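You operate a simulated robot arm through the tools that you are given. There is no shell and no other tool.

You are at the controls of a simulated robot arm. One attempt, no reset.

Task
Paste the lapping plate's middle and lap the white valve head on it.
Fine: till the grit is gone, purple pad back, valve head on the purple mat. A coat counts when it lies all over at full strength: go over it till it gets no stronger. What is to be rubbed or washed off counts as gone when no trace of it is left.

Only the result counts: the job must be done as asked and must still hold three seconds after the hand-in. Knocking over, shifting, dropping, spilling or breaking anything else fails it.

Robot
A 6-joint arm with a two-finger gripper, fixed in place. Base frame: the origin is at the foot of the arm, x ahead of it, y to its left, z up; the work surface is at about z = 0. Readings come in m, degrees, newtons and seconds.
With the tool pointing down near the work surface it reaches from about 0.18 to 0.48 m from the base axis. Its first joint turns from -66.0 to 66.0 degrees. Payload 1.76 kg.
The tool frame sits at the grasp point between the pads (the TCP): z along the fingers, y along the line on which they close. The tips reach 0.029 m beyond it. The gripper opens to 0.082 m; its body begins 0.058 m behind the TCP.
Orientation is that of the tool frame in the base frame, as [roll, pitch, yaw] about the fixed x, y, z axes, in that order (R = Rz(yaw) Ry(pitch) Rx(roll)). With the fingers straight down and closing along the base's y, the tool's x points along the base's -x, its y along +y and its z along -z.

Tools
- The arm moves only by the tool nudge_tool. Its argument "rows" is a list of rows, each an object (a shift or turn left out is 0, a gripper value left out holds the last) with "translation": the shift along the tool's x, y, z in units of 40 mm (1.0 is 40 mm), a list of three; "delta_rot": the turn, a rotation vector about the tool's x, y, z in units of 6 degrees (1.0 is 6 degrees), a list of three; "fingers": the gripper command, from -1 (shut) to 1 (fully open), values between in proportion. In form: [{"translation": [x, y, z], "delta_rot": [wx, wy, wz], "fingers": fingers}, ...]. A call has 1 to 20 rows; each row shifts and turns the commanded pose from where the row before left it, along the tool's axes as they then stand. A call with a number of a shift or a turn outside -1 to 1 is refused whole. Rows are played at 5 a second. More than 0.05 m and 8.6 degrees between two rows, or a gripper value outside its range, and nothing of the call is played. A pose out of reach is approached as far as the arm can. The call stops where the force on the tool passes 40 N (or 10 N more than at its start, if that is more) or the arm is blocked; 0.2 s more then pass. Each finger travels about 0.2035 m/s and halts on what it meets, pressing with about 33 N; the grip force reading is that of the motor and also rises with nothing between the fingers. The clock runs only during rows and for 0.2 s after the last one: add rows that do not move to give the fingers time. It gives the time, the measured TCP pose, the force on the tool (base axes), the opening and the grip force at its end, in the units of the frame above (readings bear some noise), with the torque about the TCP (base axes, N m) and any sound that the robot's microphone picked up.
- Cameras (640 x 400 px; columns grow to the right, rows downward): "scene" is fixed at [0.0471, 0.3385, 0.4186]; the picture's right is [-0.75, -0.66, 0.00], its down [-0.43, 0.48, -0.76] and it looks along [0.51, -0.57, -0.65] (base axes); focal length 239 px, centre (320, 200). "wrist" rides on the gripper at [0.079, 0.004, -0.089] in the tool frame; the picture's right is [-0.05, 1.00, 0.00], its down [-0.71, -0.04, -0.71] and it looks along [-0.71, -0.04, 0.71] (tool axes); focal length 256 px, centre (320, 200). There is no depth. A picture from a camera that has moved, and an enlarged one, comes with that camera's place and axes in the base frame and with its lens. The place of the scene camera against the robot may be out by one fixed shift of up to 0.012 m in any direction.
- camera(camera): a new picture of that camera. It takes no simulated time.
- enlarge(camera, box): a new picture of the part [left, top, right, bottom] of that camera's present view, enlarged. It takes no simulated time.
- job_done(): hands the job in; it is judged then, once.

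Places have to be worked out from the pictures, the camera data and where the tool is seen. Open the gripper and draw the arm clear of the work before you hand the job in, unless the task says otherwise.

The tools are called after ">>>" by a JSON object that holds its "name" and its "arguments". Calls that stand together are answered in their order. nudge_tool: Moves the arm, as the interface text tells. Its arguments: {"type":"object","properties":{"rows":{"type":"array","items":{"type":"object","properties":{"translation":{"type":"array","items":{"type":"number"}},"delta_rot":{"type":"array","items":{"type":"number"}},"fingers":{"type":"number"}}}}},"required":["rows"]} The other tools are called the same way: camera (camera) takes a picture; enlarge (camera, box) takes an enlarged picture of a part of a camera's view; job_done () hands the job in.

At the start:

```text
t: 0.0
position: [0.3401, -0.0857, 0.2516]
tcp_rot: [-179.9, 0.0, 180.0]
contact_force: [-0.6, -0.5, 0.4]
wrist_torque: [0.01, 0.0, 0.02]
width: 0.0819
grip_force: 0.0
```

scene: 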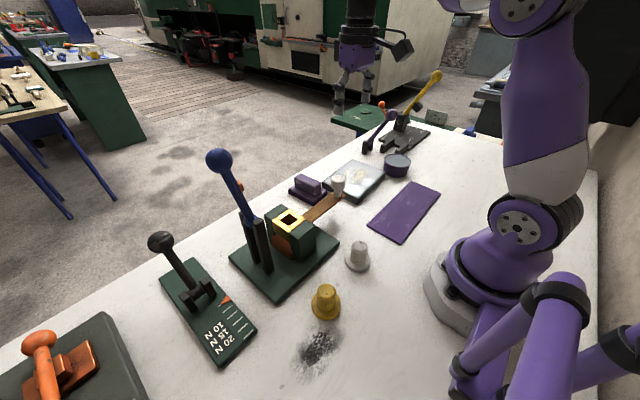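
wrist: 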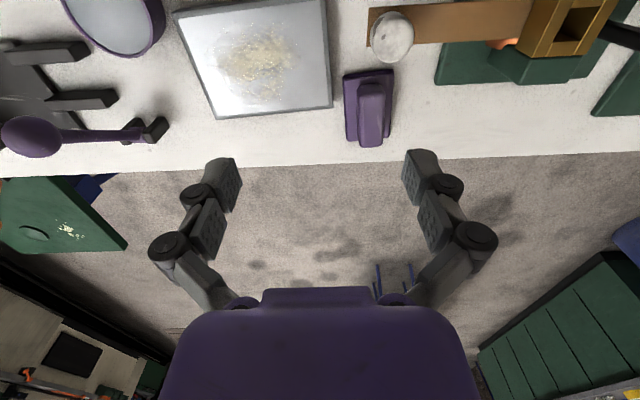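

I'll look closer at the scene before moving anything.

>>> {"name": "enlarge", "arguments": {"camera": "scene", "box": [220, 100, 460, 250]}}

>>> {"name": "enlarge", "arguments": {"camera": "scene", "box": [130, 180, 450, 380]}}

>>> {"name": "enlarge", "arguments": {"camera": "wrist", "box": [0, 0, 420, 260]}}

```text
2.67 times, centred on (340, 175) of scene
camera zoom: at [0.0471, 0.3385, 0.4186], right [-0.75, -0.66, 0.0], down [-0.43, 0.48, -0.76], along [0.51, -0.57, -0.65], focal length 637 px, centre (267, 267)
```

zoom: 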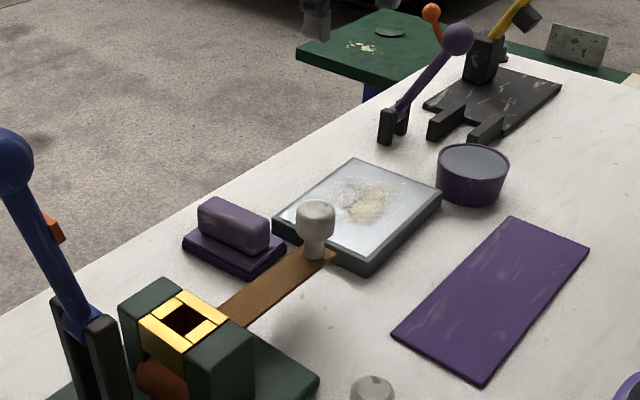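

```text
2.00 times, centred on (290, 280) of scene
camera zoom: at [0.0471, 0.3385, 0.4186], right [-0.75, -0.66, 0.0], down [-0.43, 0.48, -0.76], along [0.51, -0.57, -0.65], focal length 478 px, centre (380, 40)
```

zoom: 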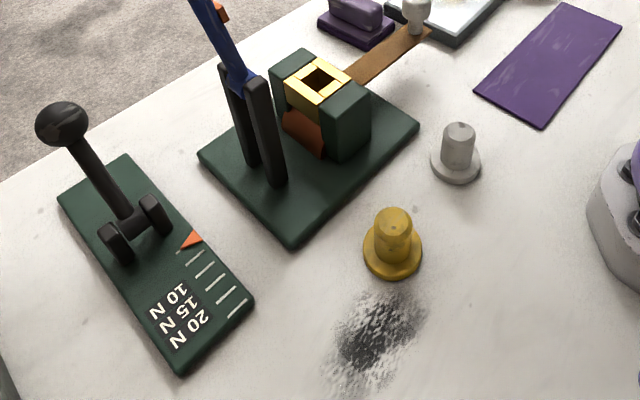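

```text
1.52 times, centred on (210, 130) of wrist
camera zoom: at [0.26, -0.0824, 0.3403], right [0.05, 1.0, 0.0], down [0.71, -0.04, 0.71], along [0.71, -0.04, -0.71], focal length 390 px, centre (488, 307)
```

zoom: 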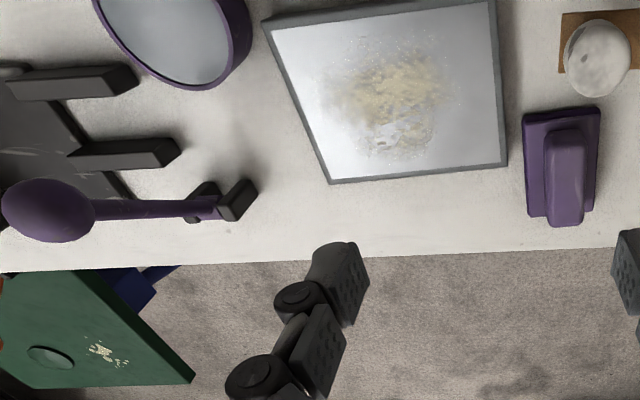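

I'll take closer looks at the candidate valve heads, the pad and the tub.

>>> {"name": "enlarge", "arguments": {"camera": "scene", "box": [300, 160, 380, 210]}}

>>> {"name": "enlarge", "arguments": {"camera": "scene", "box": [300, 230, 396, 290]}}

>>> {"name": "enlarge", "arguments": {"camera": "wrist", "box": [320, 0, 480, 100]}}

>>> {"name": "enlarge", "arguments": {"camera": "wrist", "box": [160, 0, 340, 120]}}

>>> {"name": "enlarge", "arguments": {"camera": "scene", "box": [280, 140, 420, 228]}}

>>> {"name": "enlarge", "arguments": {"camera": "scene", "box": [320, 60, 480, 160]}}

```text
8.00 times, centred on (340, 185) of scene
camera zoom: at [0.0471, 0.3385, 0.4186], right [-0.75, -0.66, 0.0], down [-0.43, 0.48, -0.76], along [0.51, -0.57, -0.65], focal length 1910 px, centre (160, 320)
```

zoom: 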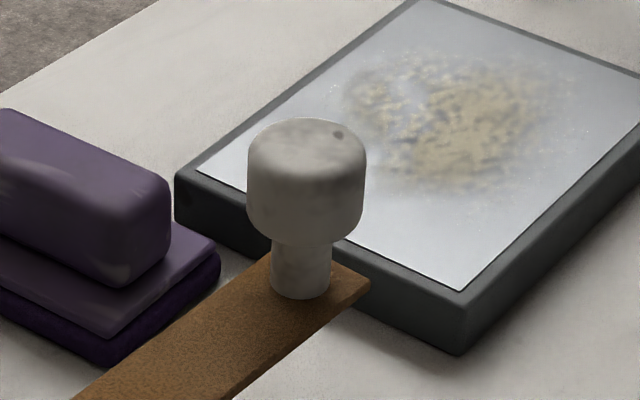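

```text
6.67 times, centred on (348, 260) of scene
camera zoom: at [0.0471, 0.3385, 0.4186], right [-0.75, -0.66, 0.0], down [-0.43, 0.48, -0.76], along [0.51, -0.57, -0.65], focal length 1592 px, centre (133, -200)
```

zoom: 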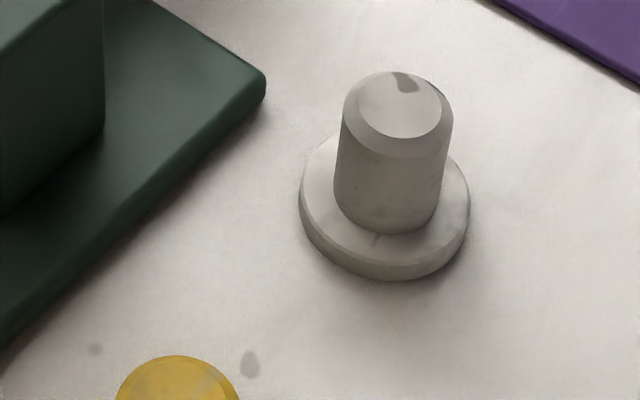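

```text
4.00 times, centred on (400, 50) of wrist
camera zoom: at [0.26, -0.0824, 0.3403], right [0.05, 1.0, 0.0], down [0.71, -0.04, 0.71], along [0.71, -0.04, -0.71], focal length 1024 px, centre (0, 800)
```

zoom: 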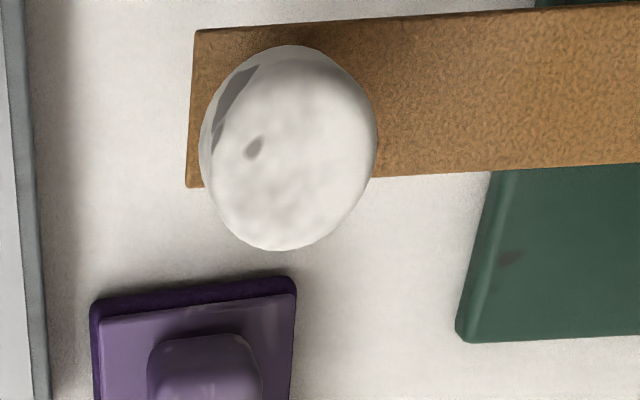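

```text
3.33 times, centred on (250, 60) of wrist
camera zoom: at [0.26, -0.0824, 0.3403], right [0.05, 1.0, 0.0], down [0.71, -0.04, 0.71], along [0.71, -0.04, -0.71], focal length 853 px, centre (553, 667)
```

zoom: 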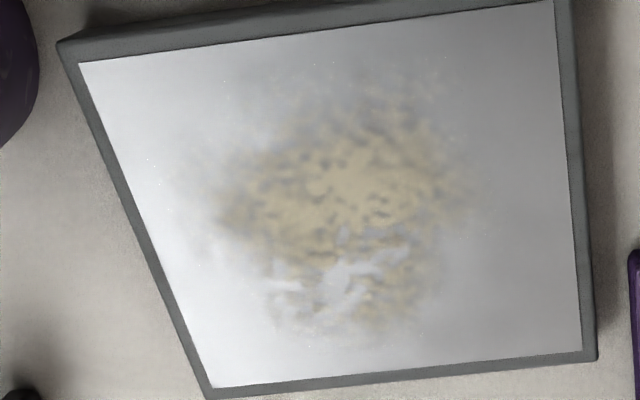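

```text
4.55 times, centred on (350, 184) of scene
camera zoom: at [0.0471, 0.3385, 0.4186], right [-0.75, -0.66, 0.0], down [-0.43, 0.48, -0.76], along [0.51, -0.57, -0.65], focal length 1085 px, centre (184, 273)
```

zoom: 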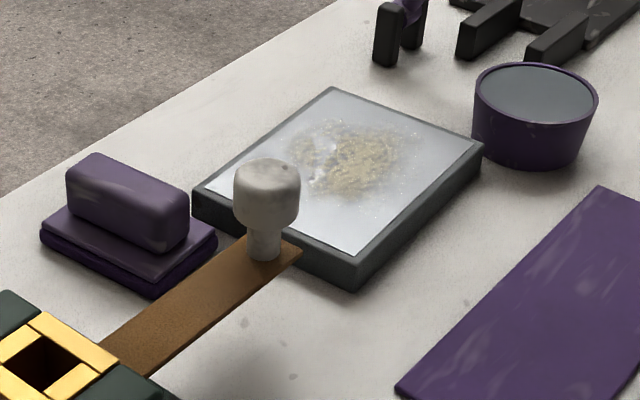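

```text
4.00 times, centred on (400, 110) of scene
camera zoom: at [0.0471, 0.3385, 0.4186], right [-0.75, -0.66, 0.0], down [-0.43, 0.48, -0.76], along [0.51, -0.57, -0.65], focal length 955 px, centre (0, 560)
```

zoom: 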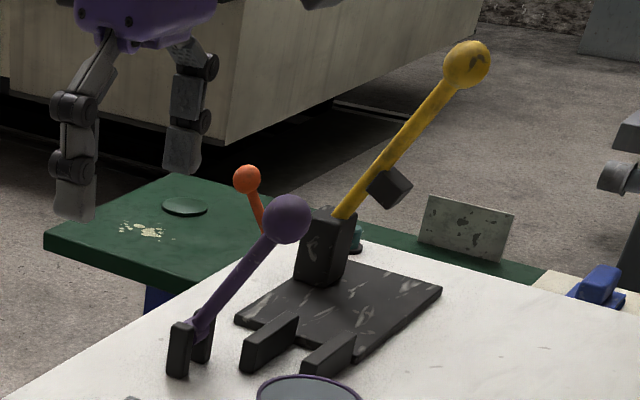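

The white valve head looks to be the grey-white piece standing on the table next to the yellow one, but I want better views of it, the tub and the pad. I'm moving the arm back and right to look with the wrist camera.

>>> {"name": "nudge_tool", "arguments": {"rows": [{"translation": [0.5, -0.575, 0], "fingers": 1}, {"translation": [0.5, -0.575, 0]}, {"translation": [0.5, -0.575, 0]}, {"translation": [0.5, -0.575, 0]}, {"translation": [0.5, -0.575, 0]}, {}]}}

>>> {"name": "camera", "arguments": {"camera": "wrist"}}

>>> {"name": "camera", "arguments": {"camera": "scene"}}

```text
t: 1.4
position: [0.2396, -0.2007, 0.2511]
tcp_rot: [-179.9, 0.0, 180.0]
contact_force: [0.7, 0.1, 0.2]
wrist_torque: [-0.03, -0.04, -0.03]
width: 0.082
grip_force: 0.1
```

```text
taken
camera wrist: at [0.1618, -0.1971, 0.3399], right [0.05, 1.0, 0.0], down [0.71, -0.04, 0.71], along [0.71, -0.04, -0.71], focal length 256 px, centre (320, 200)
```

wrist: 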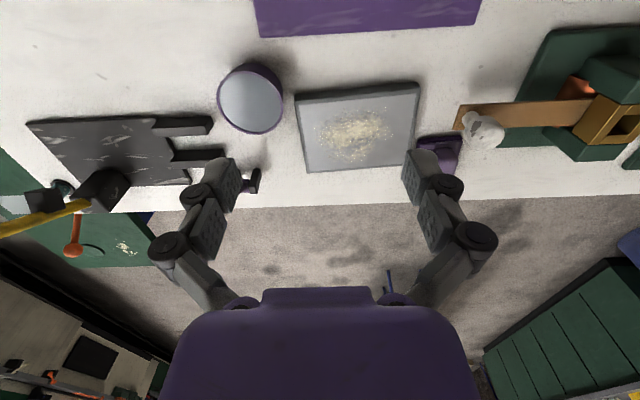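

```text
taken
```

scene: 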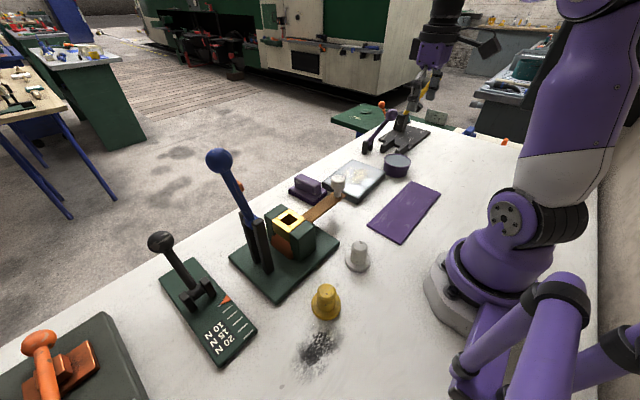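

>>> {"name": "enlarge", "arguments": {"camera": "wrist", "box": [200, 40, 440, 190]}}

>>> {"name": "enlarge", "arguments": {"camera": "wrist", "box": [400, 20, 640, 170]}}

```text
2.67 times, centred on (320, 115) of wrist
camera zoom: at [0.1618, -0.1971, 0.3399], right [0.05, 1.0, 0.0], down [0.71, -0.04, 0.71], along [0.71, -0.04, -0.71], focal length 683 px, centre (320, 427)
```

zoom: 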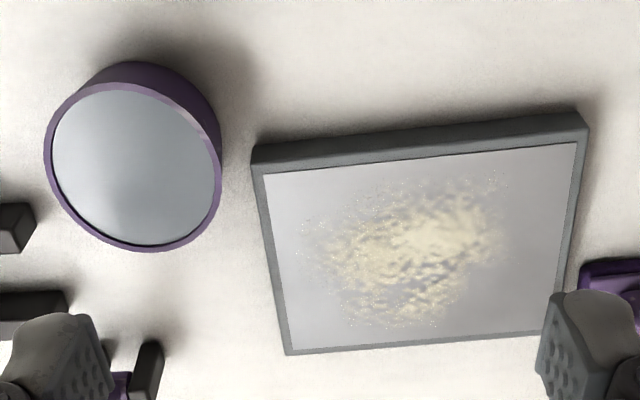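

```text
2.67 times, centred on (520, 95) of wrist
camera zoom: at [0.1618, -0.1971, 0.3399], right [0.05, 1.0, 0.0], down [0.71, -0.04, 0.71], along [0.71, -0.04, -0.71], focal length 683 px, centre (-213, 480)
```

zoom: 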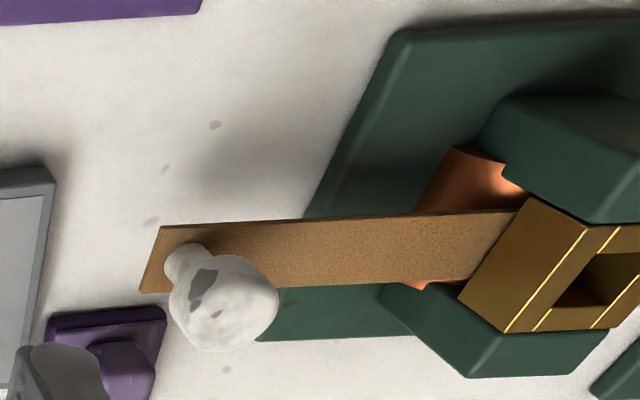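

>>> {"name": "enlarge", "arguments": {"camera": "scene", "box": [0, 300, 160, 400]}}

>>> {"name": "enlarge", "arguments": {"camera": "scene", "box": [130, 220, 290, 370]}}

>>> {"name": "enlarge", "arguments": {"camera": "scene", "box": [220, 140, 350, 300]}}

```text
4.00 times, centred on (80, 350) of scene
camera zoom: at [0.0471, 0.3384, 0.4186], right [-0.75, -0.66, 0.0], down [-0.43, 0.48, -0.76], along [0.51, -0.57, -0.65], focal length 955 px, centre (1280, -400)
```

zoom: 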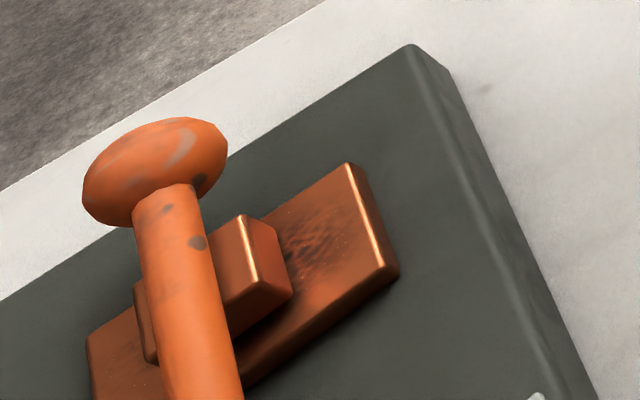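

```text
2.67 times, centred on (210, 295) of scene
camera zoom: at [0.0471, 0.3384, 0.4186], right [-0.75, -0.66, 0.0], down [-0.43, 0.48, -0.76], along [0.51, -0.57, -0.65], focal length 637 px, centre (613, -53)
```

zoom: 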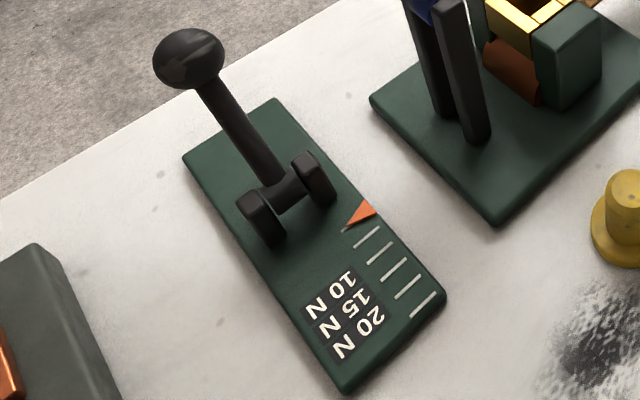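

```text
2.50 times, centred on (285, 220) of scene
camera zoom: at [0.0471, 0.3384, 0.4186], right [-0.75, -0.66, 0.0], down [-0.43, 0.48, -0.76], along [0.51, -0.57, -0.65], focal length 597 px, centre (408, 150)
```

zoom: 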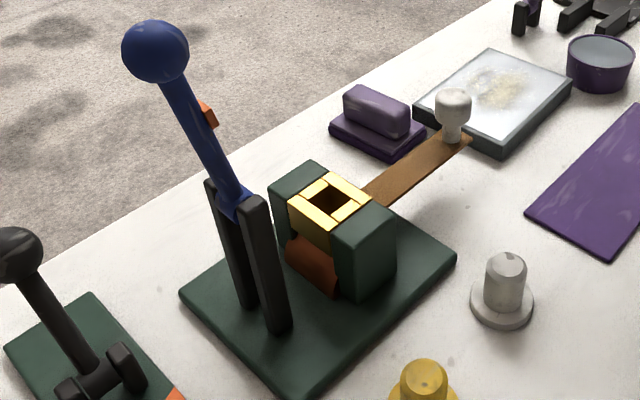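

The mushroom on the brown strip is part of the green fixture, so the loose white piece with a flange on the table is the white valve head. Next I'll look at the purple pad from closer before grasping it.

>>> {"name": "nudge_tool", "arguments": {"rows": [{"translation": [-0.25, 0.745, 0]}, {"translation": [-0.25, 0.745, 0]}, {"translation": [-0.25, 0.745, 0]}, {"translation": [-0.25, 0.745, 0]}, {"translation": [-0.25, 0.745, 0]}, {"translation": [-0.25, 0.745, 0]}, {}]}}

>>> {"name": "camera", "arguments": {"camera": "wrist"}}

>>> {"name": "enlarge", "arguments": {"camera": "wrist", "box": [220, 80, 420, 205]}}

```text
t: 3.0
position: [0.3007, -0.0229, 0.2525]
tcp_rot: [-179.9, 0.0, 180.0]
contact_force: [0.8, 0.8, -0.2]
wrist_torque: [0.01, 0.02, 0.0]
width: 0.0821
grip_force: 0.0
```

```text
taken
camera wrist: at [0.2203, -0.0195, 0.3408], right [0.05, 1.0, 0.0], down [0.71, -0.04, 0.71], along [0.71, -0.04, -0.71], focal length 256 px, centre (320, 200)
```

wrist: 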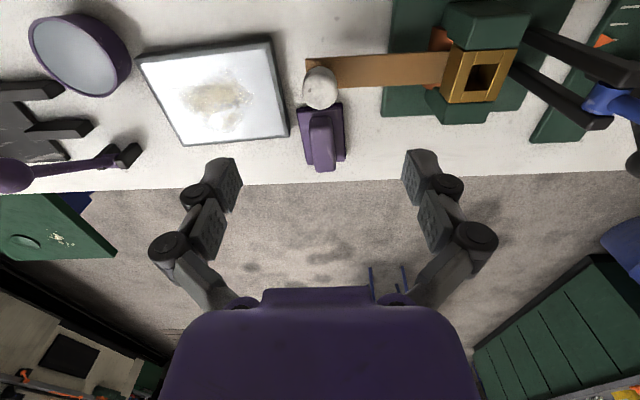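

```text
3.20 times, centred on (320, 142) of wrist
camera zoom: at [0.2203, -0.0195, 0.3408], right [0.05, 1.0, 0.0], down [0.71, -0.04, 0.71], along [0.71, -0.04, -0.71], focal length 819 px, centre (320, 384)
```

zoom: 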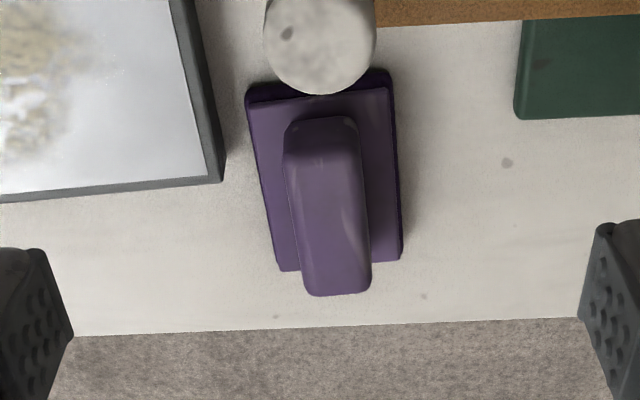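

I reckon the pad's handle at about [0.419, -0.026], top z≈0.047, base top ≈0.02, and the pad yawed about 4°. I'll move above it at z≈0.15 and align the yaw.

>>> {"name": "nudge_tool", "arguments": {"rows": [{"translation": [-0.6, -0.015, 0.5]}, {"translation": [-0.6, -0.015, 0.5]}, {"translation": [-0.6, -0.015, 0.5]}, {"translation": [-0.6, -0.015, 0.5]}, {"translation": [-0.6, -0.015, 0.5]}, {"delta_rot": [0, 0, -0.667]}, {}]}}

>>> {"name": "camera", "arguments": {"camera": "wrist"}}

>>> {"name": "enlarge", "arguments": {"camera": "scene", "box": [250, 80, 450, 230]}}

```text
t: 4.6
position: [0.4194, -0.0288, 0.1511]
tcp_rot: [-180.0, 0.0, -175.9]
contact_force: [-0.5, -0.3, -0.1]
wrist_torque: [0.01, 0.02, -0.04]
width: 0.0821
grip_force: 0.1
```

```text
taken
camera wrist: at [0.34, -0.0291, 0.2399], right [-0.02, 1.0, 0.0], down [0.71, 0.01, 0.71], along [0.71, 0.01, -0.71], focal length 256 px, centre (320, 200)
```

wrist: 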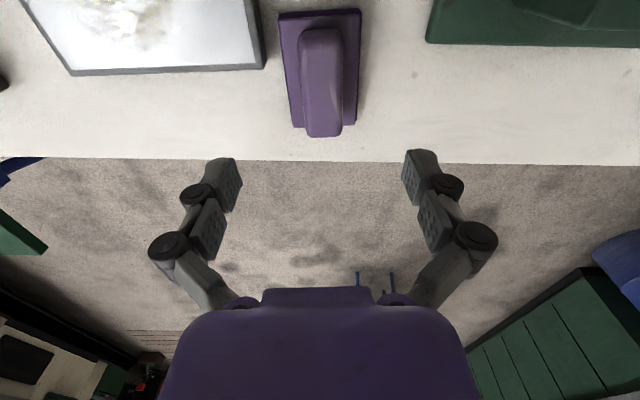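

```text
2.67 times, centred on (350, 155) of scene
camera zoom: at [0.0472, 0.3385, 0.4186], right [-0.75, -0.66, 0.0], down [-0.43, 0.48, -0.76], along [0.51, -0.57, -0.65], focal length 637 px, centre (240, 320)
```

zoom: 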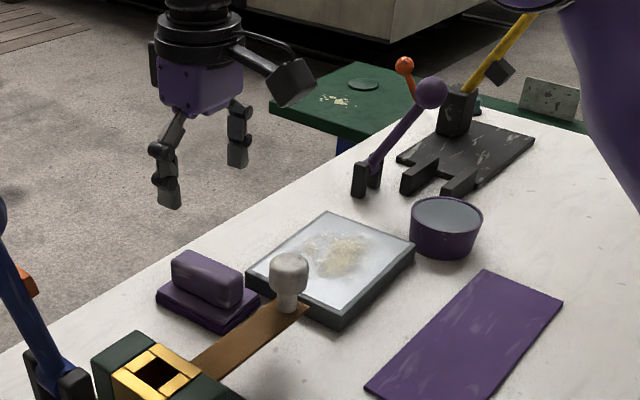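

>>> {"name": "enlarge", "arguments": {"camera": "wrist", "box": [240, 0, 400, 150]}}

```text
2.67 times, centred on (320, 75) of wrist
camera zoom: at [0.34, -0.0291, 0.2399], right [-0.02, 1.0, 0.0], down [0.71, 0.01, 0.71], along [0.71, 0.01, -0.71], focal length 683 px, centre (320, 533)
```

zoom: 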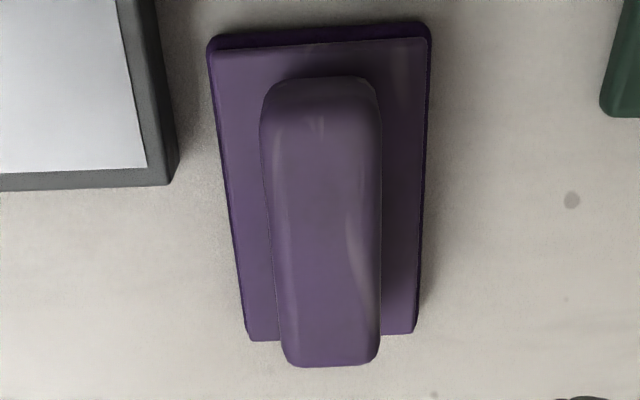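

The pad centre works out at [0.419, -0.026] with a yaw of 3.7°, so I'm nearly aligned. I'll correct y by 2.5 mm and descend with the fingers open to about z=0.054.

>>> {"name": "nudge_tool", "arguments": {"rows": [{"translation": [0, 0.0625, 0.4]}, {"translation": [0, 0, 0.5]}, {"translation": [0, 0, 0.5]}, {"translation": [0, 0, 0.4]}, {"translation": [0, 0, 0.3]}, {"translation": [0, 0, 0.2]}, {"translation": [0, 0, 0.12]}, {}]}}

>>> {"name": "enlarge", "arguments": {"camera": "scene", "box": [250, 80, 410, 220]}}

>>> {"name": "camera", "arguments": {"camera": "wrist"}}

```text
t: 6.4
position: [0.4199, -0.023, 0.0556]
tcp_rot: [-179.9, 0.0, -176.0]
contact_force: [-0.3, -0.5, 0.7]
wrist_torque: [-0.01, -0.04, 0.02]
width: 0.082
grip_force: 0.1
```

```text
2.86 times, centred on (330, 150) of scene
camera zoom: at [0.0471, 0.3385, 0.4186], right [-0.75, -0.66, 0.0], down [-0.43, 0.48, -0.76], along [0.51, -0.57, -0.65], focal length 682 px, centre (291, 343)
```

zoom: 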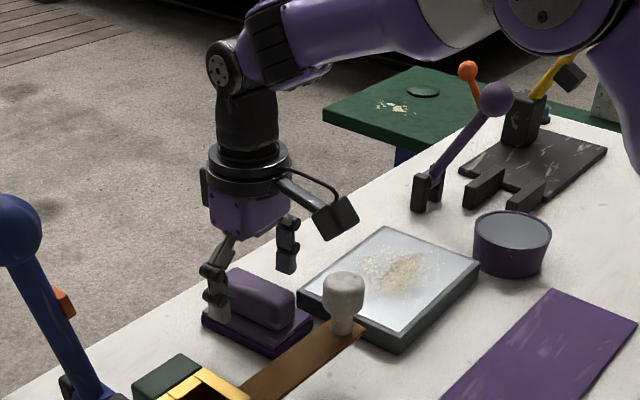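

```text
taken
camera wrist: at [0.3401, -0.0245, 0.1435], right [-0.02, 1.0, 0.0], down [0.71, 0.01, 0.71], along [0.71, 0.01, -0.71], focal length 256 px, centre (320, 200)
```

wrist: 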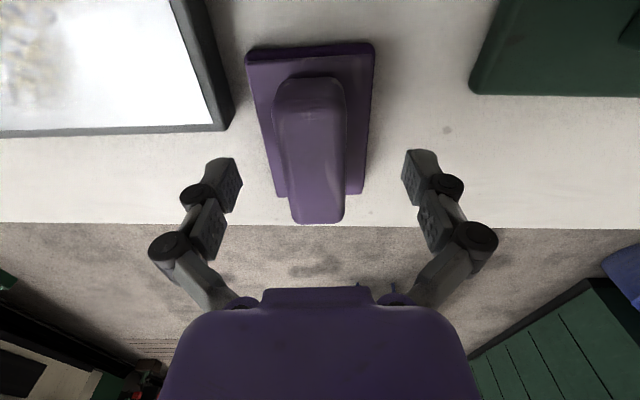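

The fingers straddle the handle cleanly; the handle sits about 3 mm to the -y side of centre. I'll shift, lower 2 mm and close on it.

>>> {"name": "nudge_tool", "arguments": {"rows": [{"translation": [0, -0.075, 0.05]}, {}, {"fingers": -1}, {}, {}, {}]}}

>>> {"name": "camera", "arguments": {"camera": "wrist"}}

```text
t: 7.8
position: [0.4204, -0.0262, 0.0544]
tcp_rot: [-180.0, 0.4, -175.9]
contact_force: [-1.4, 0.7, 5.8]
wrist_torque: [-0.02, 0.06, 0.0]
width: 0.0308
grip_force: 32.7
stopped in row 6: the force on the tool passed its limit at 41 N (the readings are from after the stop); the commanded pose is now the measured one
```

```text
taken
camera wrist: at [0.3405, -0.028, 0.1429], right [-0.02, 1.0, 0.0], down [0.7, 0.01, 0.71], along [0.71, 0.01, -0.7], focal length 256 px, centre (320, 200)
```

wrist: 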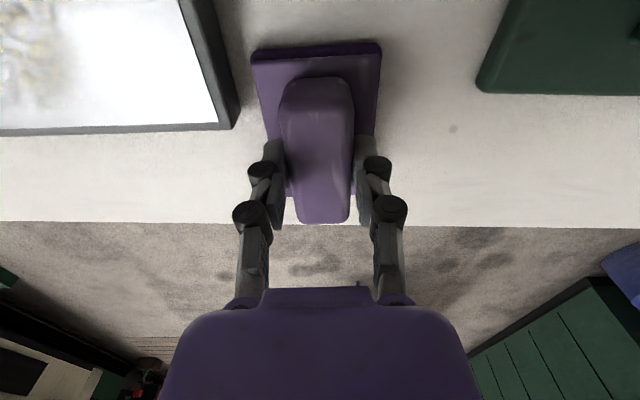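

The handle is gripped (width 0.0308 m); the tips merely pressed on the pad's base as they closed. I'll lift it gently and check.

>>> {"name": "nudge_tool", "arguments": {"rows": [{"translation": [0, 0, -0.15], "fingers": -1}, {"translation": [0, 0, -0.3]}, {"translation": [0, 0, -0.5]}, {"translation": [0, 0, -0.5]}, {"translation": [0, 0, -0.5]}, {"translation": [0, 0, -0.5]}, {}]}}

>>> {"name": "camera", "arguments": {"camera": "wrist"}}

>>> {"name": "enlarge", "arguments": {"camera": "scene", "box": [250, 80, 410, 220]}}

```text
t: 9.4
position: [0.4201, -0.0273, 0.1514]
tcp_rot: [-180.0, 0.2, -175.9]
contact_force: [-0.1, 0.1, -0.7]
wrist_torque: [0.01, 0.01, -0.04]
width: 0.031
grip_force: 32.5
```

```text
taken
camera wrist: at [0.3399, -0.0285, 0.2401], right [-0.02, 1.0, 0.0], down [0.7, 0.01, 0.71], along [0.71, 0.01, -0.7], focal length 256 px, centre (320, 200)
```

wrist: 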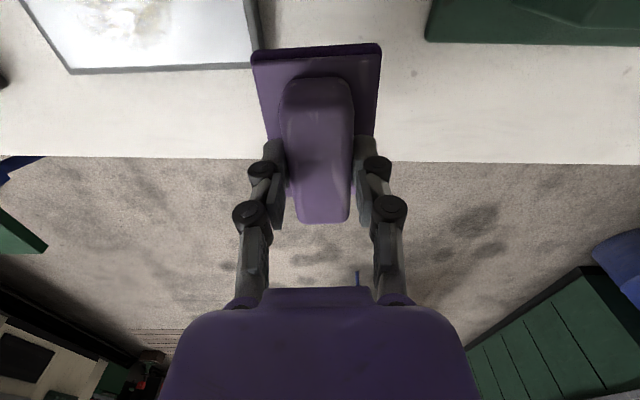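

```text
2.86 times, centred on (330, 150) of scene
camera zoom: at [0.0471, 0.3385, 0.4186], right [-0.75, -0.66, 0.0], down [-0.43, 0.48, -0.76], along [0.51, -0.57, -0.65], focal length 682 px, centre (291, 343)
```

zoom: 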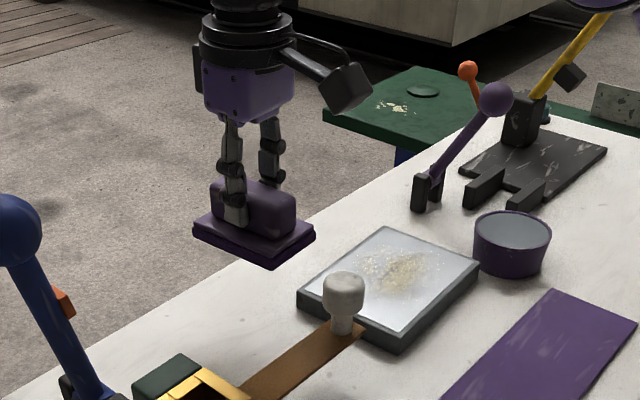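

The pad is held firmly. Now I'll carry it over the purple tub (centre about [0.290, -0.285], rim z≈0.04).

>>> {"name": "nudge_tool", "arguments": {"rows": [{"translation": [0.4625, -0.775, 0]}, {"translation": [0.4625, -0.775, 0]}, {"translation": [0.4625, -0.775, 0]}, {"translation": [0.4625, -0.775, 0]}, {"translation": [0.4625, -0.775, 0]}, {"translation": [0.4625, -0.775, 0]}, {"translation": [0.4625, -0.775, 0]}, {"translation": [0.4625, -0.775, 0]}, {}]}}

>>> {"name": "camera", "arguments": {"camera": "wrist"}}

>>> {"name": "enlarge", "arguments": {"camera": "scene", "box": [290, 50, 470, 220]}}

```text
t: 11.4
position: [0.2897, -0.2845, 0.1502]
tcp_rot: [-179.9, 0.3, -175.9]
contact_force: [-0.1, -0.4, -1.8]
wrist_torque: [0.02, -0.01, -0.01]
width: 0.0307
grip_force: 32.9
```

```text
taken
camera wrist: at [0.2087, -0.2868, 0.2382], right [-0.02, 1.0, 0.0], down [0.7, 0.01, 0.71], along [0.71, 0.01, -0.7], focal length 256 px, centre (320, 200)
```

wrist: 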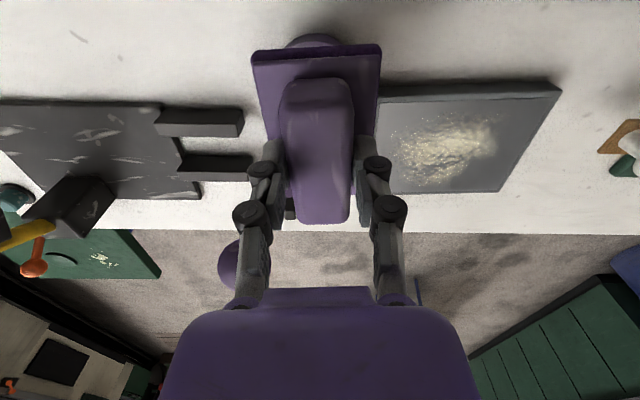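

```text
2.35 times, centred on (380, 135) of scene
camera zoom: at [0.0472, 0.3384, 0.4187], right [-0.75, -0.66, 0.0], down [-0.43, 0.48, -0.76], along [0.51, -0.57, -0.65], focal length 562 px, centre (179, 353)
```

zoom: 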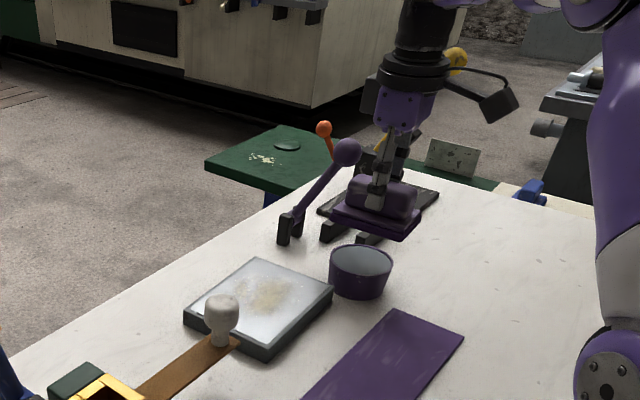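

Pad hovers over the tub. I'll lower most of the way and then look before touching.

>>> {"name": "nudge_tool", "arguments": {"rows": [{"translation": [0, 0, 0.4]}, {"translation": [0, 0, 0.4]}, {"translation": [0, 0, 0.3]}, {}]}}

>>> {"name": "enlarge", "arguments": {"camera": "scene", "box": [350, 100, 450, 200]}}

>>> {"name": "camera", "arguments": {"camera": "wrist"}}

```text
t: 12.4
position: [0.2917, -0.2838, 0.1072]
tcp_rot: [-180.0, 0.3, -175.9]
contact_force: [0.5, 0.1, -0.6]
wrist_torque: [-0.01, -0.01, -0.02]
width: 0.031
grip_force: 32.8
```

```text
4.00 times, centred on (400, 150) of scene
camera zoom: at [0.0471, 0.3384, 0.4187], right [-0.75, -0.66, 0.0], down [-0.43, 0.48, -0.76], along [0.51, -0.57, -0.65], focal length 955 px, centre (0, 400)
```

zoom: 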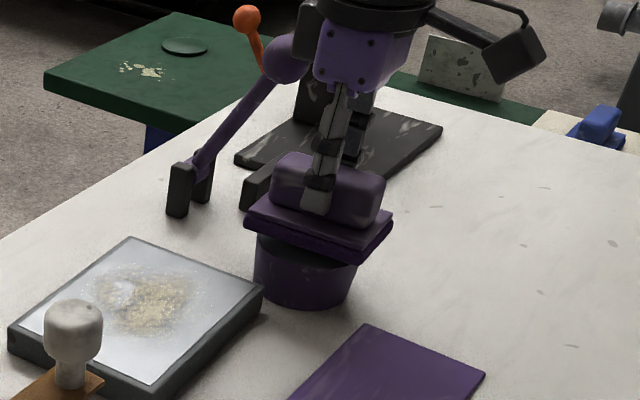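

```text
taken
camera wrist: at [0.2104, -0.2856, 0.1954], right [-0.02, 1.0, 0.0], down [0.7, 0.01, 0.71], along [0.71, 0.01, -0.7], focal length 256 px, centre (320, 200)
```

wrist: 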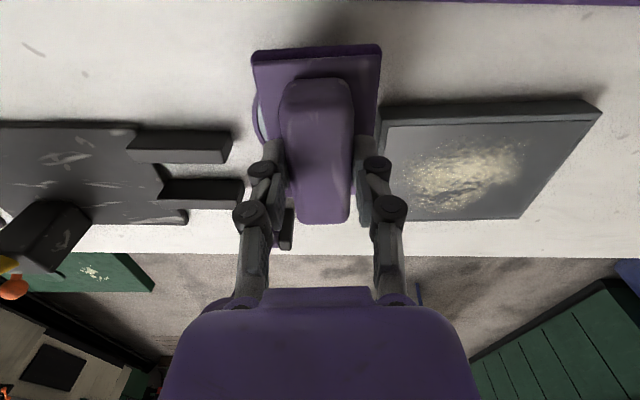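

The tub peeks out a little on the -y side, so I'll shift 4 mm that way and lower in small steps to feel for contact.

>>> {"name": "nudge_tool", "arguments": {"rows": [{"translation": [0, -0.1, 0]}, {"translation": [0, 0, 0.06]}, {"translation": [0, 0, 0.06]}, {"translation": [0, 0, 0.06]}, {"translation": [0, 0, 0.06]}, {}]}}

```text
t: 13.8
position: [0.2912, -0.2873, 0.099]
tcp_rot: [-179.9, 0.3, -175.9]
contact_force: [0.4, -0.7, -0.1]
wrist_torque: [-0.01, 0.0, 0.04]
width: 0.0312
grip_force: 33.5
```

>>> {"name": "nudge_tool", "arguments": {"rows": [{"translation": [0, 0, 0.04]}, {"translation": [0, 0, 0.04]}, {}]}}

>>> {"name": "enlarge", "arguments": {"camera": "scene", "box": [350, 100, 450, 200]}}

```text
t: 14.6
position: [0.2903, -0.2882, 0.0947]
tcp_rot: [-179.9, 0.3, -176.0]
contact_force: [-0.3, 0.3, -0.1]
wrist_torque: [0.03, -0.07, 0.05]
width: 0.031
grip_force: 33.2
```

```text
4.00 times, centred on (400, 150) of scene
camera zoom: at [0.0471, 0.3385, 0.4186], right [-0.75, -0.66, 0.0], down [-0.43, 0.48, -0.76], along [0.51, -0.57, -0.65], focal length 955 px, centre (0, 400)
```

zoom: 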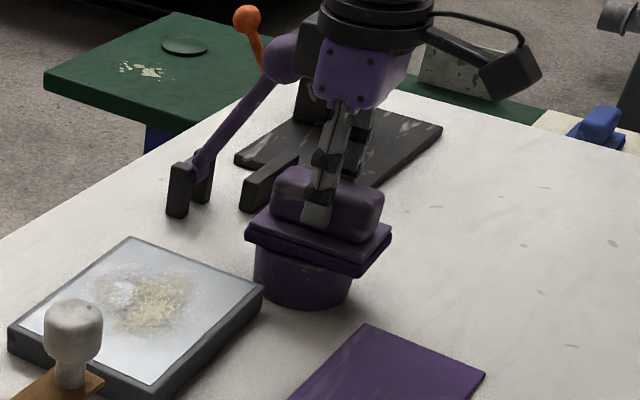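

>>> {"name": "nudge_tool", "arguments": {"rows": [{"translation": [0, 0, 0.03]}, {"translation": [0, 0, 0.03]}, {}]}}

```text
t: 15.3
position: [0.2903, -0.2878, 0.0949]
tcp_rot: [180.0, 0.3, -176.0]
contact_force: [-0.7, 1.8, 4.3]
wrist_torque: [0.08, 0.05, 0.02]
width: 0.0312
grip_force: 33.1
stopped in row 3: the force on the tool passed its limit at 42 N (the readings are from after the stop); the commanded pose is now the measured one
```

Contact found on the tub's rim at TCP z≈0.0947, so the rim is at about 0.040. I'll lift and see whether anything changed on tub or pad.

>>> {"name": "nudge_tool", "arguments": {"rows": [{"translation": [0, 0, -0.2]}, {"translation": [0, 0, -0.4]}, {"translation": [0, 0, -0.5]}, {"translation": [0, 0, -0.5]}, {}]}}

>>> {"name": "enlarge", "arguments": {"camera": "scene", "box": [350, 80, 450, 200]}}

>>> {"name": "camera", "arguments": {"camera": "wrist"}}

```text
t: 16.5
position: [0.2897, -0.2888, 0.1571]
tcp_rot: [-179.9, 0.2, -175.9]
contact_force: [0.2, -0.1, -1.5]
wrist_torque: [0.0, 0.0, 0.02]
width: 0.031
grip_force: 33.1
```

```text
3.33 times, centred on (400, 140) of scene
camera zoom: at [0.0471, 0.3384, 0.4187], right [-0.75, -0.66, 0.0], down [-0.43, 0.48, -0.76], along [0.51, -0.57, -0.65], focal length 796 px, centre (53, 400)
```

zoom: 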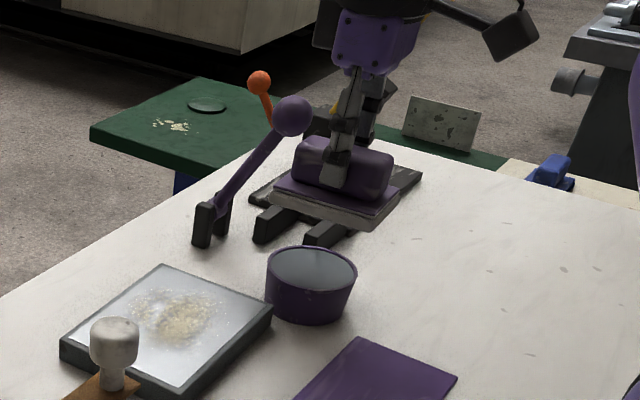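

```text
taken
camera wrist: at [0.21, -0.2897, 0.2461], right [-0.02, 1.0, 0.0], down [0.7, 0.01, 0.71], along [0.71, 0.01, -0.7], focal length 256 px, centre (320, 200)
```

wrist: 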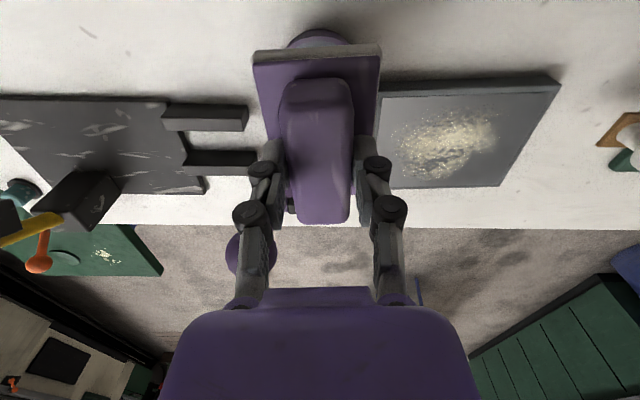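

The pad's underside has turned from dark purple to paste grey, so it's loaded. Next I'll move over the plate's middle (about [0.358, -0.156]) and come down close.

>>> {"name": "nudge_tool", "arguments": {"rows": [{"translation": [-0.388, 0.638, 0]}, {"translation": [-0.388, 0.638, 0]}, {"translation": [-0.388, 0.638, 0]}, {"translation": [-0.388, 0.638, 0]}, {"translation": [-0.388, 0.638, 0]}, {"translation": [0, 0, 0.5]}, {"translation": [0, 0, 0.5]}, {"translation": [0, 0, 0.5]}, {}]}}

>>> {"name": "enlarge", "arguments": {"camera": "scene", "box": [290, 90, 430, 220]}}

>>> {"name": "camera", "arguments": {"camera": "wrist"}}

```text
t: 18.5
position: [0.3609, -0.1555, 0.0981]
tcp_rot: [-179.8, 0.3, -176.0]
contact_force: [-0.5, -0.1, -0.7]
wrist_torque: [-0.03, 0.0, 0.01]
width: 0.031
grip_force: 32.9
```

```text
3.08 times, centred on (360, 155) of scene
camera zoom: at [0.0471, 0.3385, 0.4186], right [-0.75, -0.66, 0.0], down [-0.43, 0.48, -0.76], along [0.51, -0.57, -0.65], focal length 735 px, centre (197, 338)
```

zoom: 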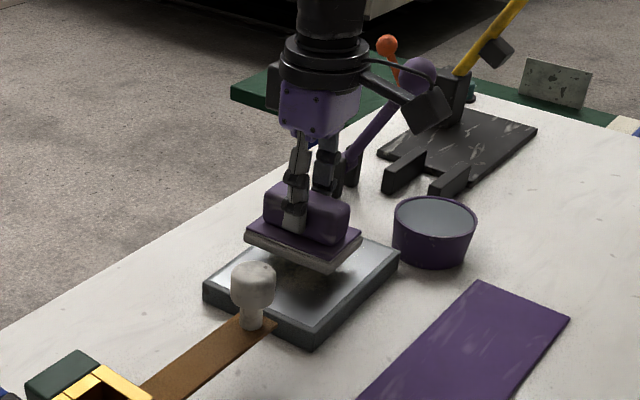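

```text
taken
camera wrist: at [0.2801, -0.1569, 0.1865], right [-0.02, 1.0, 0.0], down [0.7, 0.01, 0.71], along [0.71, 0.01, -0.7], focal length 256 px, centre (320, 200)
```

wrist: 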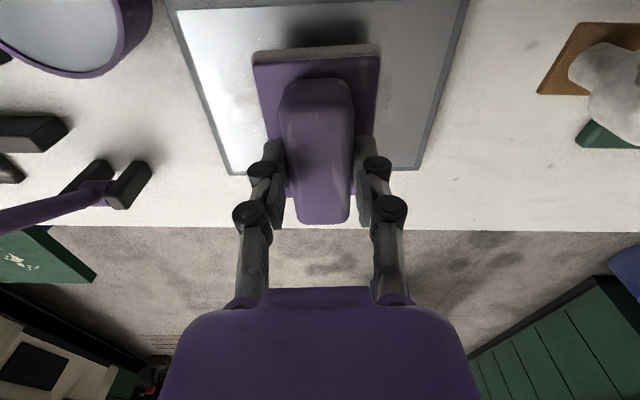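

>>> {"name": "nudge_tool", "arguments": {"rows": [{"translation": [0, 0, 0.1]}, {"translation": [0, 0, 0.1]}, {"translation": [0, 0, 0.1]}, {"translation": [0, 0, 0.1]}, {}]}}

>>> {"name": "enlarge", "arguments": {"camera": "scene", "box": [310, 130, 410, 210]}}

```text
t: 19.7
position: [0.3589, -0.1574, 0.0811]
tcp_rot: [-179.9, 0.3, -175.9]
contact_force: [-0.7, -0.3, -0.5]
wrist_torque: [-0.05, -0.02, 0.0]
width: 0.0308
grip_force: 33.4
```

```text
5.00 times, centred on (360, 170) of scene
camera zoom: at [0.0471, 0.3384, 0.4186], right [-0.75, -0.66, 0.0], down [-0.43, 0.48, -0.76], along [0.51, -0.57, -0.65], focal length 1194 px, centre (120, 350)
```

zoom: 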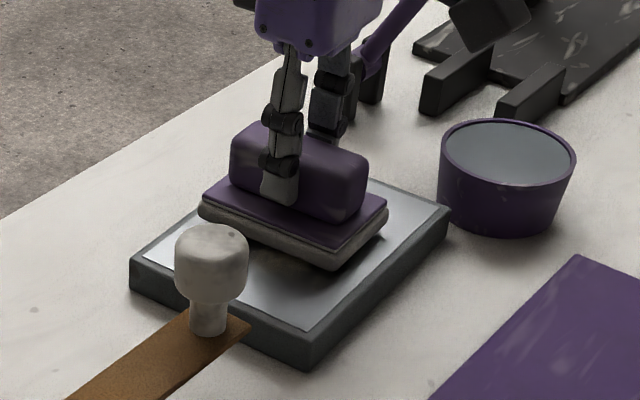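

>>> {"name": "nudge_tool", "arguments": {"rows": [{"translation": [0, 0, 0.03]}, {"translation": [0, 0, 0.03]}, {"translation": [0, 0, 0.02]}, {}]}}

```text
t: 20.7
position: [0.3593, -0.1558, 0.0795]
tcp_rot: [-179.8, 0.3, -175.9]
contact_force: [0.3, -0.1, -0.4]
wrist_torque: [-0.01, 0.02, 0.0]
width: 0.0311
grip_force: 33.2
```

>>> {"name": "nudge_tool", "arguments": {"rows": [{"translation": [0, 0, 0.025]}, {"translation": [0, 0, 0.025]}, {}]}}

```text
t: 21.5
position: [0.3574, -0.1573, 0.0777]
tcp_rot: [-179.9, 0.3, -176.0]
contact_force: [0.3, 0.2, -0.6]
wrist_torque: [-0.03, 0.0, -0.01]
width: 0.0311
grip_force: 32.8
```

>>> {"name": "nudge_tool", "arguments": {"rows": [{"translation": [0, 0, 0.025]}, {"translation": [0, 0, 0.025]}, {}]}}

```text
t: 22.3
position: [0.3602, -0.1553, 0.0774]
tcp_rot: [-179.7, 0.3, -176.0]
contact_force: [-9.2, 4.6, 31.3]
wrist_torque: [0.23, 0.46, 0.02]
width: 0.031
grip_force: 32.9
```

Contact on the plate at TCP z≈0.0775 with 31 N, a bit strong. I'll ease off by about 1 mm and check the force before sweeping.

>>> {"name": "nudge_tool", "arguments": {"rows": [{"translation": [0, 0, -0.025]}, {}]}}

```text
t: 22.9
position: [0.3586, -0.1565, 0.0762]
tcp_rot: [-179.7, 0.5, -176.0]
contact_force: [1.5, 0.3, 17.2]
wrist_torque: [0.01, -0.07, 0.02]
width: 0.0312
grip_force: 32.6
```

Force is 17 N now; I'll ease slightly more and sweep the pad across the middle, ±45 mm along the plate.

>>> {"name": "nudge_tool", "arguments": {"rows": [{"translation": [0, -0.2, -0.0075]}, {"translation": [0, -0.3, 0]}, {"translation": [0, -0.3, 0]}, {"translation": [0, -0.3, 0]}, {"translation": [0, 0.3, 0]}, {"translation": [0, 0.3, 0]}, {"translation": [0, 0.3, 0]}, {"translation": [0, 0.3, 0]}, {"translation": [0, 0.3, 0]}, {"translation": [0, 0.3, 0]}, {"translation": [0, 0.3, 0]}, {"translation": [0, -0.25, 0]}, {"translation": [0, -0.25, 0]}, {"translation": [0, -0.25, 0]}, {"translation": [0, -0.25, 0]}, {}]}}

>>> {"name": "enlarge", "arguments": {"camera": "scene", "box": [310, 130, 410, 210]}}

>>> {"name": "camera", "arguments": {"camera": "wrist"}}

```text
t: 26.3
position: [0.36, -0.1558, 0.0758]
tcp_rot: [-179.9, 0.3, -175.9]
contact_force: [-1.2, 4.6, 13.3]
wrist_torque: [0.18, 0.17, 0.06]
width: 0.0311
grip_force: 33.2
```

```text
5.00 times, centred on (360, 170) of scene
camera zoom: at [0.0471, 0.3385, 0.4186], right [-0.75, -0.66, 0.0], down [-0.43, 0.48, -0.76], along [0.51, -0.57, -0.65], focal length 1194 px, centre (120, 350)
```

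zoom: 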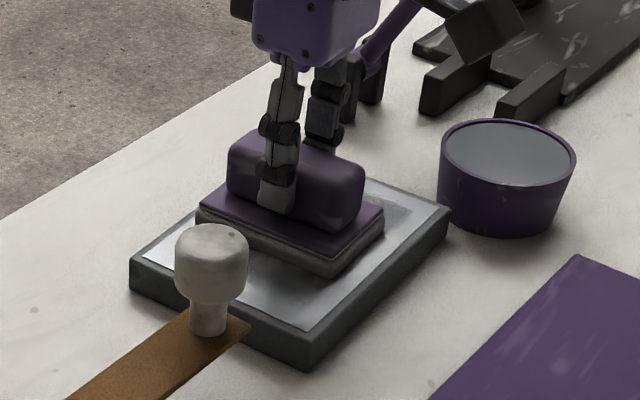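

```text
taken
camera wrist: at [0.2794, -0.1575, 0.1646], right [-0.02, 1.0, 0.0], down [0.7, 0.01, 0.71], along [0.71, 0.01, -0.7], focal length 256 px, centre (320, 200)
```

wrist: 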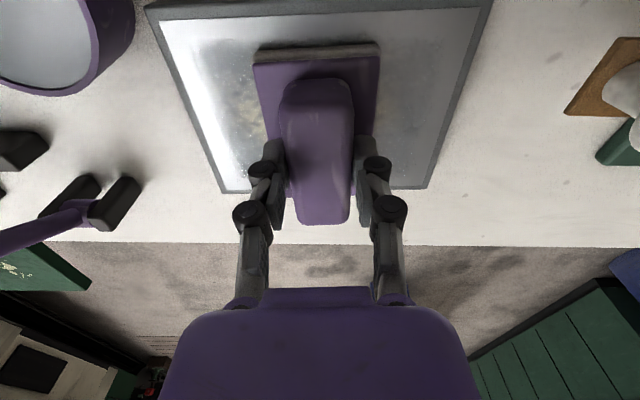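

Force steady at 13 N. I'll lift to look at the coat so far.

>>> {"name": "nudge_tool", "arguments": {"rows": [{"translation": [0, 0, -0.3]}, {"translation": [0, 0, -0.6]}, {"translation": [0, 0, -0.8]}, {"translation": [0.5, -0.6, -0.3]}, {"translation": [0.5, -0.7, 0]}, {"translation": [0.5, -0.7, 0]}, {"translation": [0.3, -0.7, 0]}, {}]}}

>>> {"name": "camera", "arguments": {"camera": "wrist"}}

>>> {"name": "enlarge", "arguments": {"camera": "scene", "box": [300, 140, 420, 215]}}

```text
t: 28.1
position: [0.2947, -0.268, 0.1571]
tcp_rot: [-179.9, 0.2, -175.9]
contact_force: [0.6, -0.7, -0.8]
wrist_torque: [-0.01, 0.02, -0.02]
width: 0.0312
grip_force: 32.8
```

```text
taken
camera wrist: at [0.2149, -0.2687, 0.2456], right [-0.02, 1.0, 0.0], down [0.7, 0.01, 0.71], along [0.71, 0.01, -0.7], focal length 256 px, centre (320, 200)
```

wrist: 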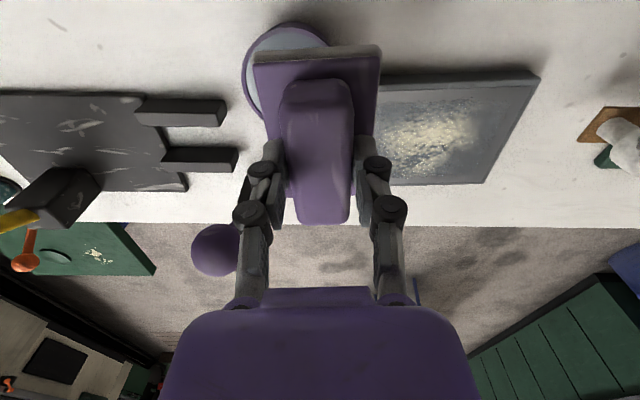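

```text
5.33 times, centred on (360, 178) of scene
camera zoom: at [0.0471, 0.3384, 0.4187], right [-0.75, -0.66, 0.0], down [-0.43, 0.48, -0.76], along [0.51, -0.57, -0.65], focal length 1274 px, centre (107, 320)
```

zoom: 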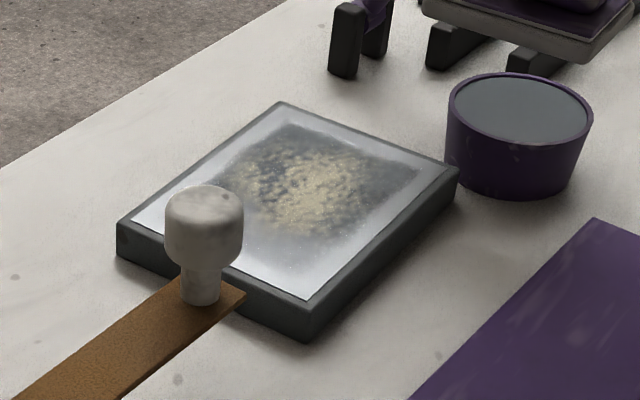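

>>> {"name": "enlarge", "arguments": {"camera": "wrist", "box": [370, 60, 560, 190]}}

>>> {"name": "enlarge", "arguments": {"camera": "scene", "box": [320, 155, 390, 200]}}

>>> {"name": "enlarge", "arguments": {"camera": "wrist", "box": [240, 20, 400, 120]}}

```text
3.08 times, centred on (465, 125) of wrist
camera zoom: at [0.2149, -0.2687, 0.2456], right [-0.02, 1.0, 0.0], down [0.7, 0.01, 0.71], along [0.71, 0.01, -0.7], focal length 788 px, centre (-126, 431)
```

zoom: 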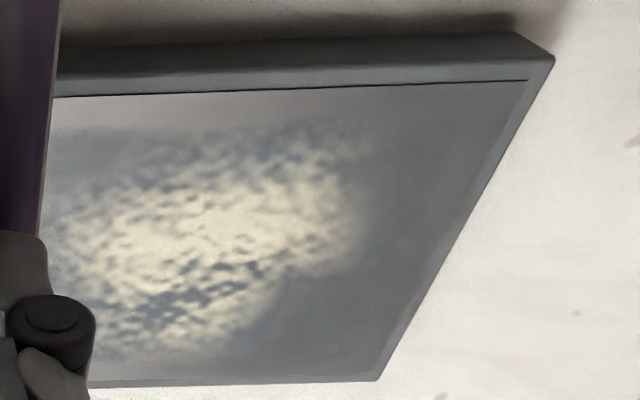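

```text
8.89 times, centred on (355, 178) of scene
camera zoom: at [0.0471, 0.3384, 0.4187], right [-0.75, -0.66, 0.0], down [-0.43, 0.48, -0.76], along [0.51, -0.57, -0.65], focal length 2122 px, centre (9, 400)
```

zoom: 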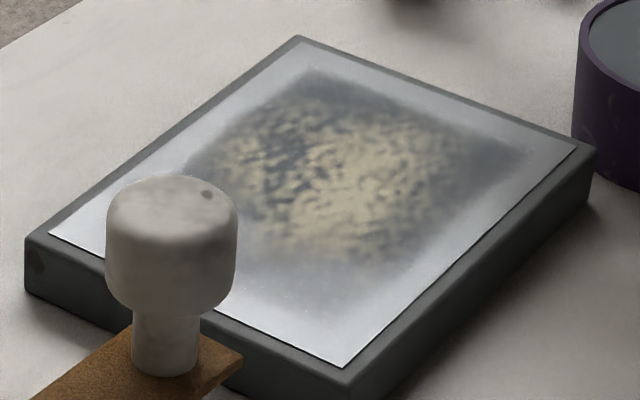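

```text
4.00 times, centred on (320, 70) of wrist
camera zoom: at [0.2149, -0.2687, 0.2456], right [-0.02, 1.0, 0.0], down [0.7, 0.01, 0.71], along [0.71, 0.01, -0.7], focal length 1024 px, centre (320, 720)
```

zoom: 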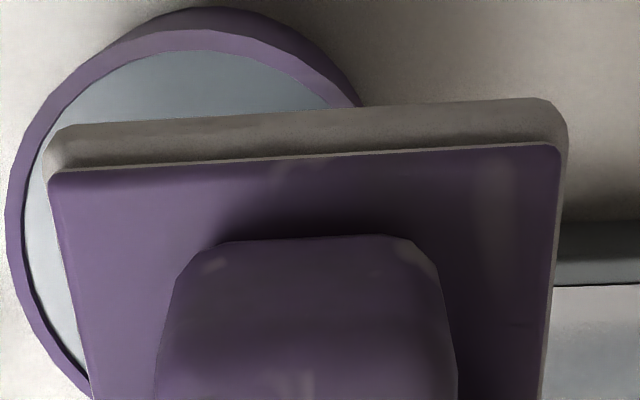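

A grey coat has gone down under the yellowish grit, still weak and patchy. The pad is still grey with paste, so I'll go back and make more passes.

>>> {"name": "nudge_tool", "arguments": {"rows": [{"translation": [-0.3, 0.7, 0]}, {"translation": [-0.5, 0.7, 0]}, {"translation": [-0.5, 0.7, 0]}, {"translation": [-0.5, 0.6, 0.3]}, {"translation": [0, 0, 0.8]}, {"translation": [0, 0, 0.6]}, {"translation": [0, 0, 0.2]}, {"translation": [0, 0, 0.05]}, {"translation": [0, 0, 0.05]}, {}]}}

```text
t: 30.3
position: [0.359, -0.1552, 0.0758]
tcp_rot: [-180.0, 0.3, -176.0]
contact_force: [-1.0, -0.2, 0.2]
wrist_torque: [0.1, -0.04, 0.02]
width: 0.0313
grip_force: 32.8
```

>>> {"name": "nudge_tool", "arguments": {"rows": [{"translation": [0, 0, 0.0125]}, {"translation": [0, 0, 0.0125]}, {}]}}

```text
t: 31.1
position: [0.3601, -0.1561, 0.0766]
tcp_rot: [-179.8, 0.4, -176.1]
contact_force: [-7.7, -3.4, 15.9]
wrist_torque: [-0.04, 0.3, 0.0]
width: 0.0311
grip_force: 32.7
```

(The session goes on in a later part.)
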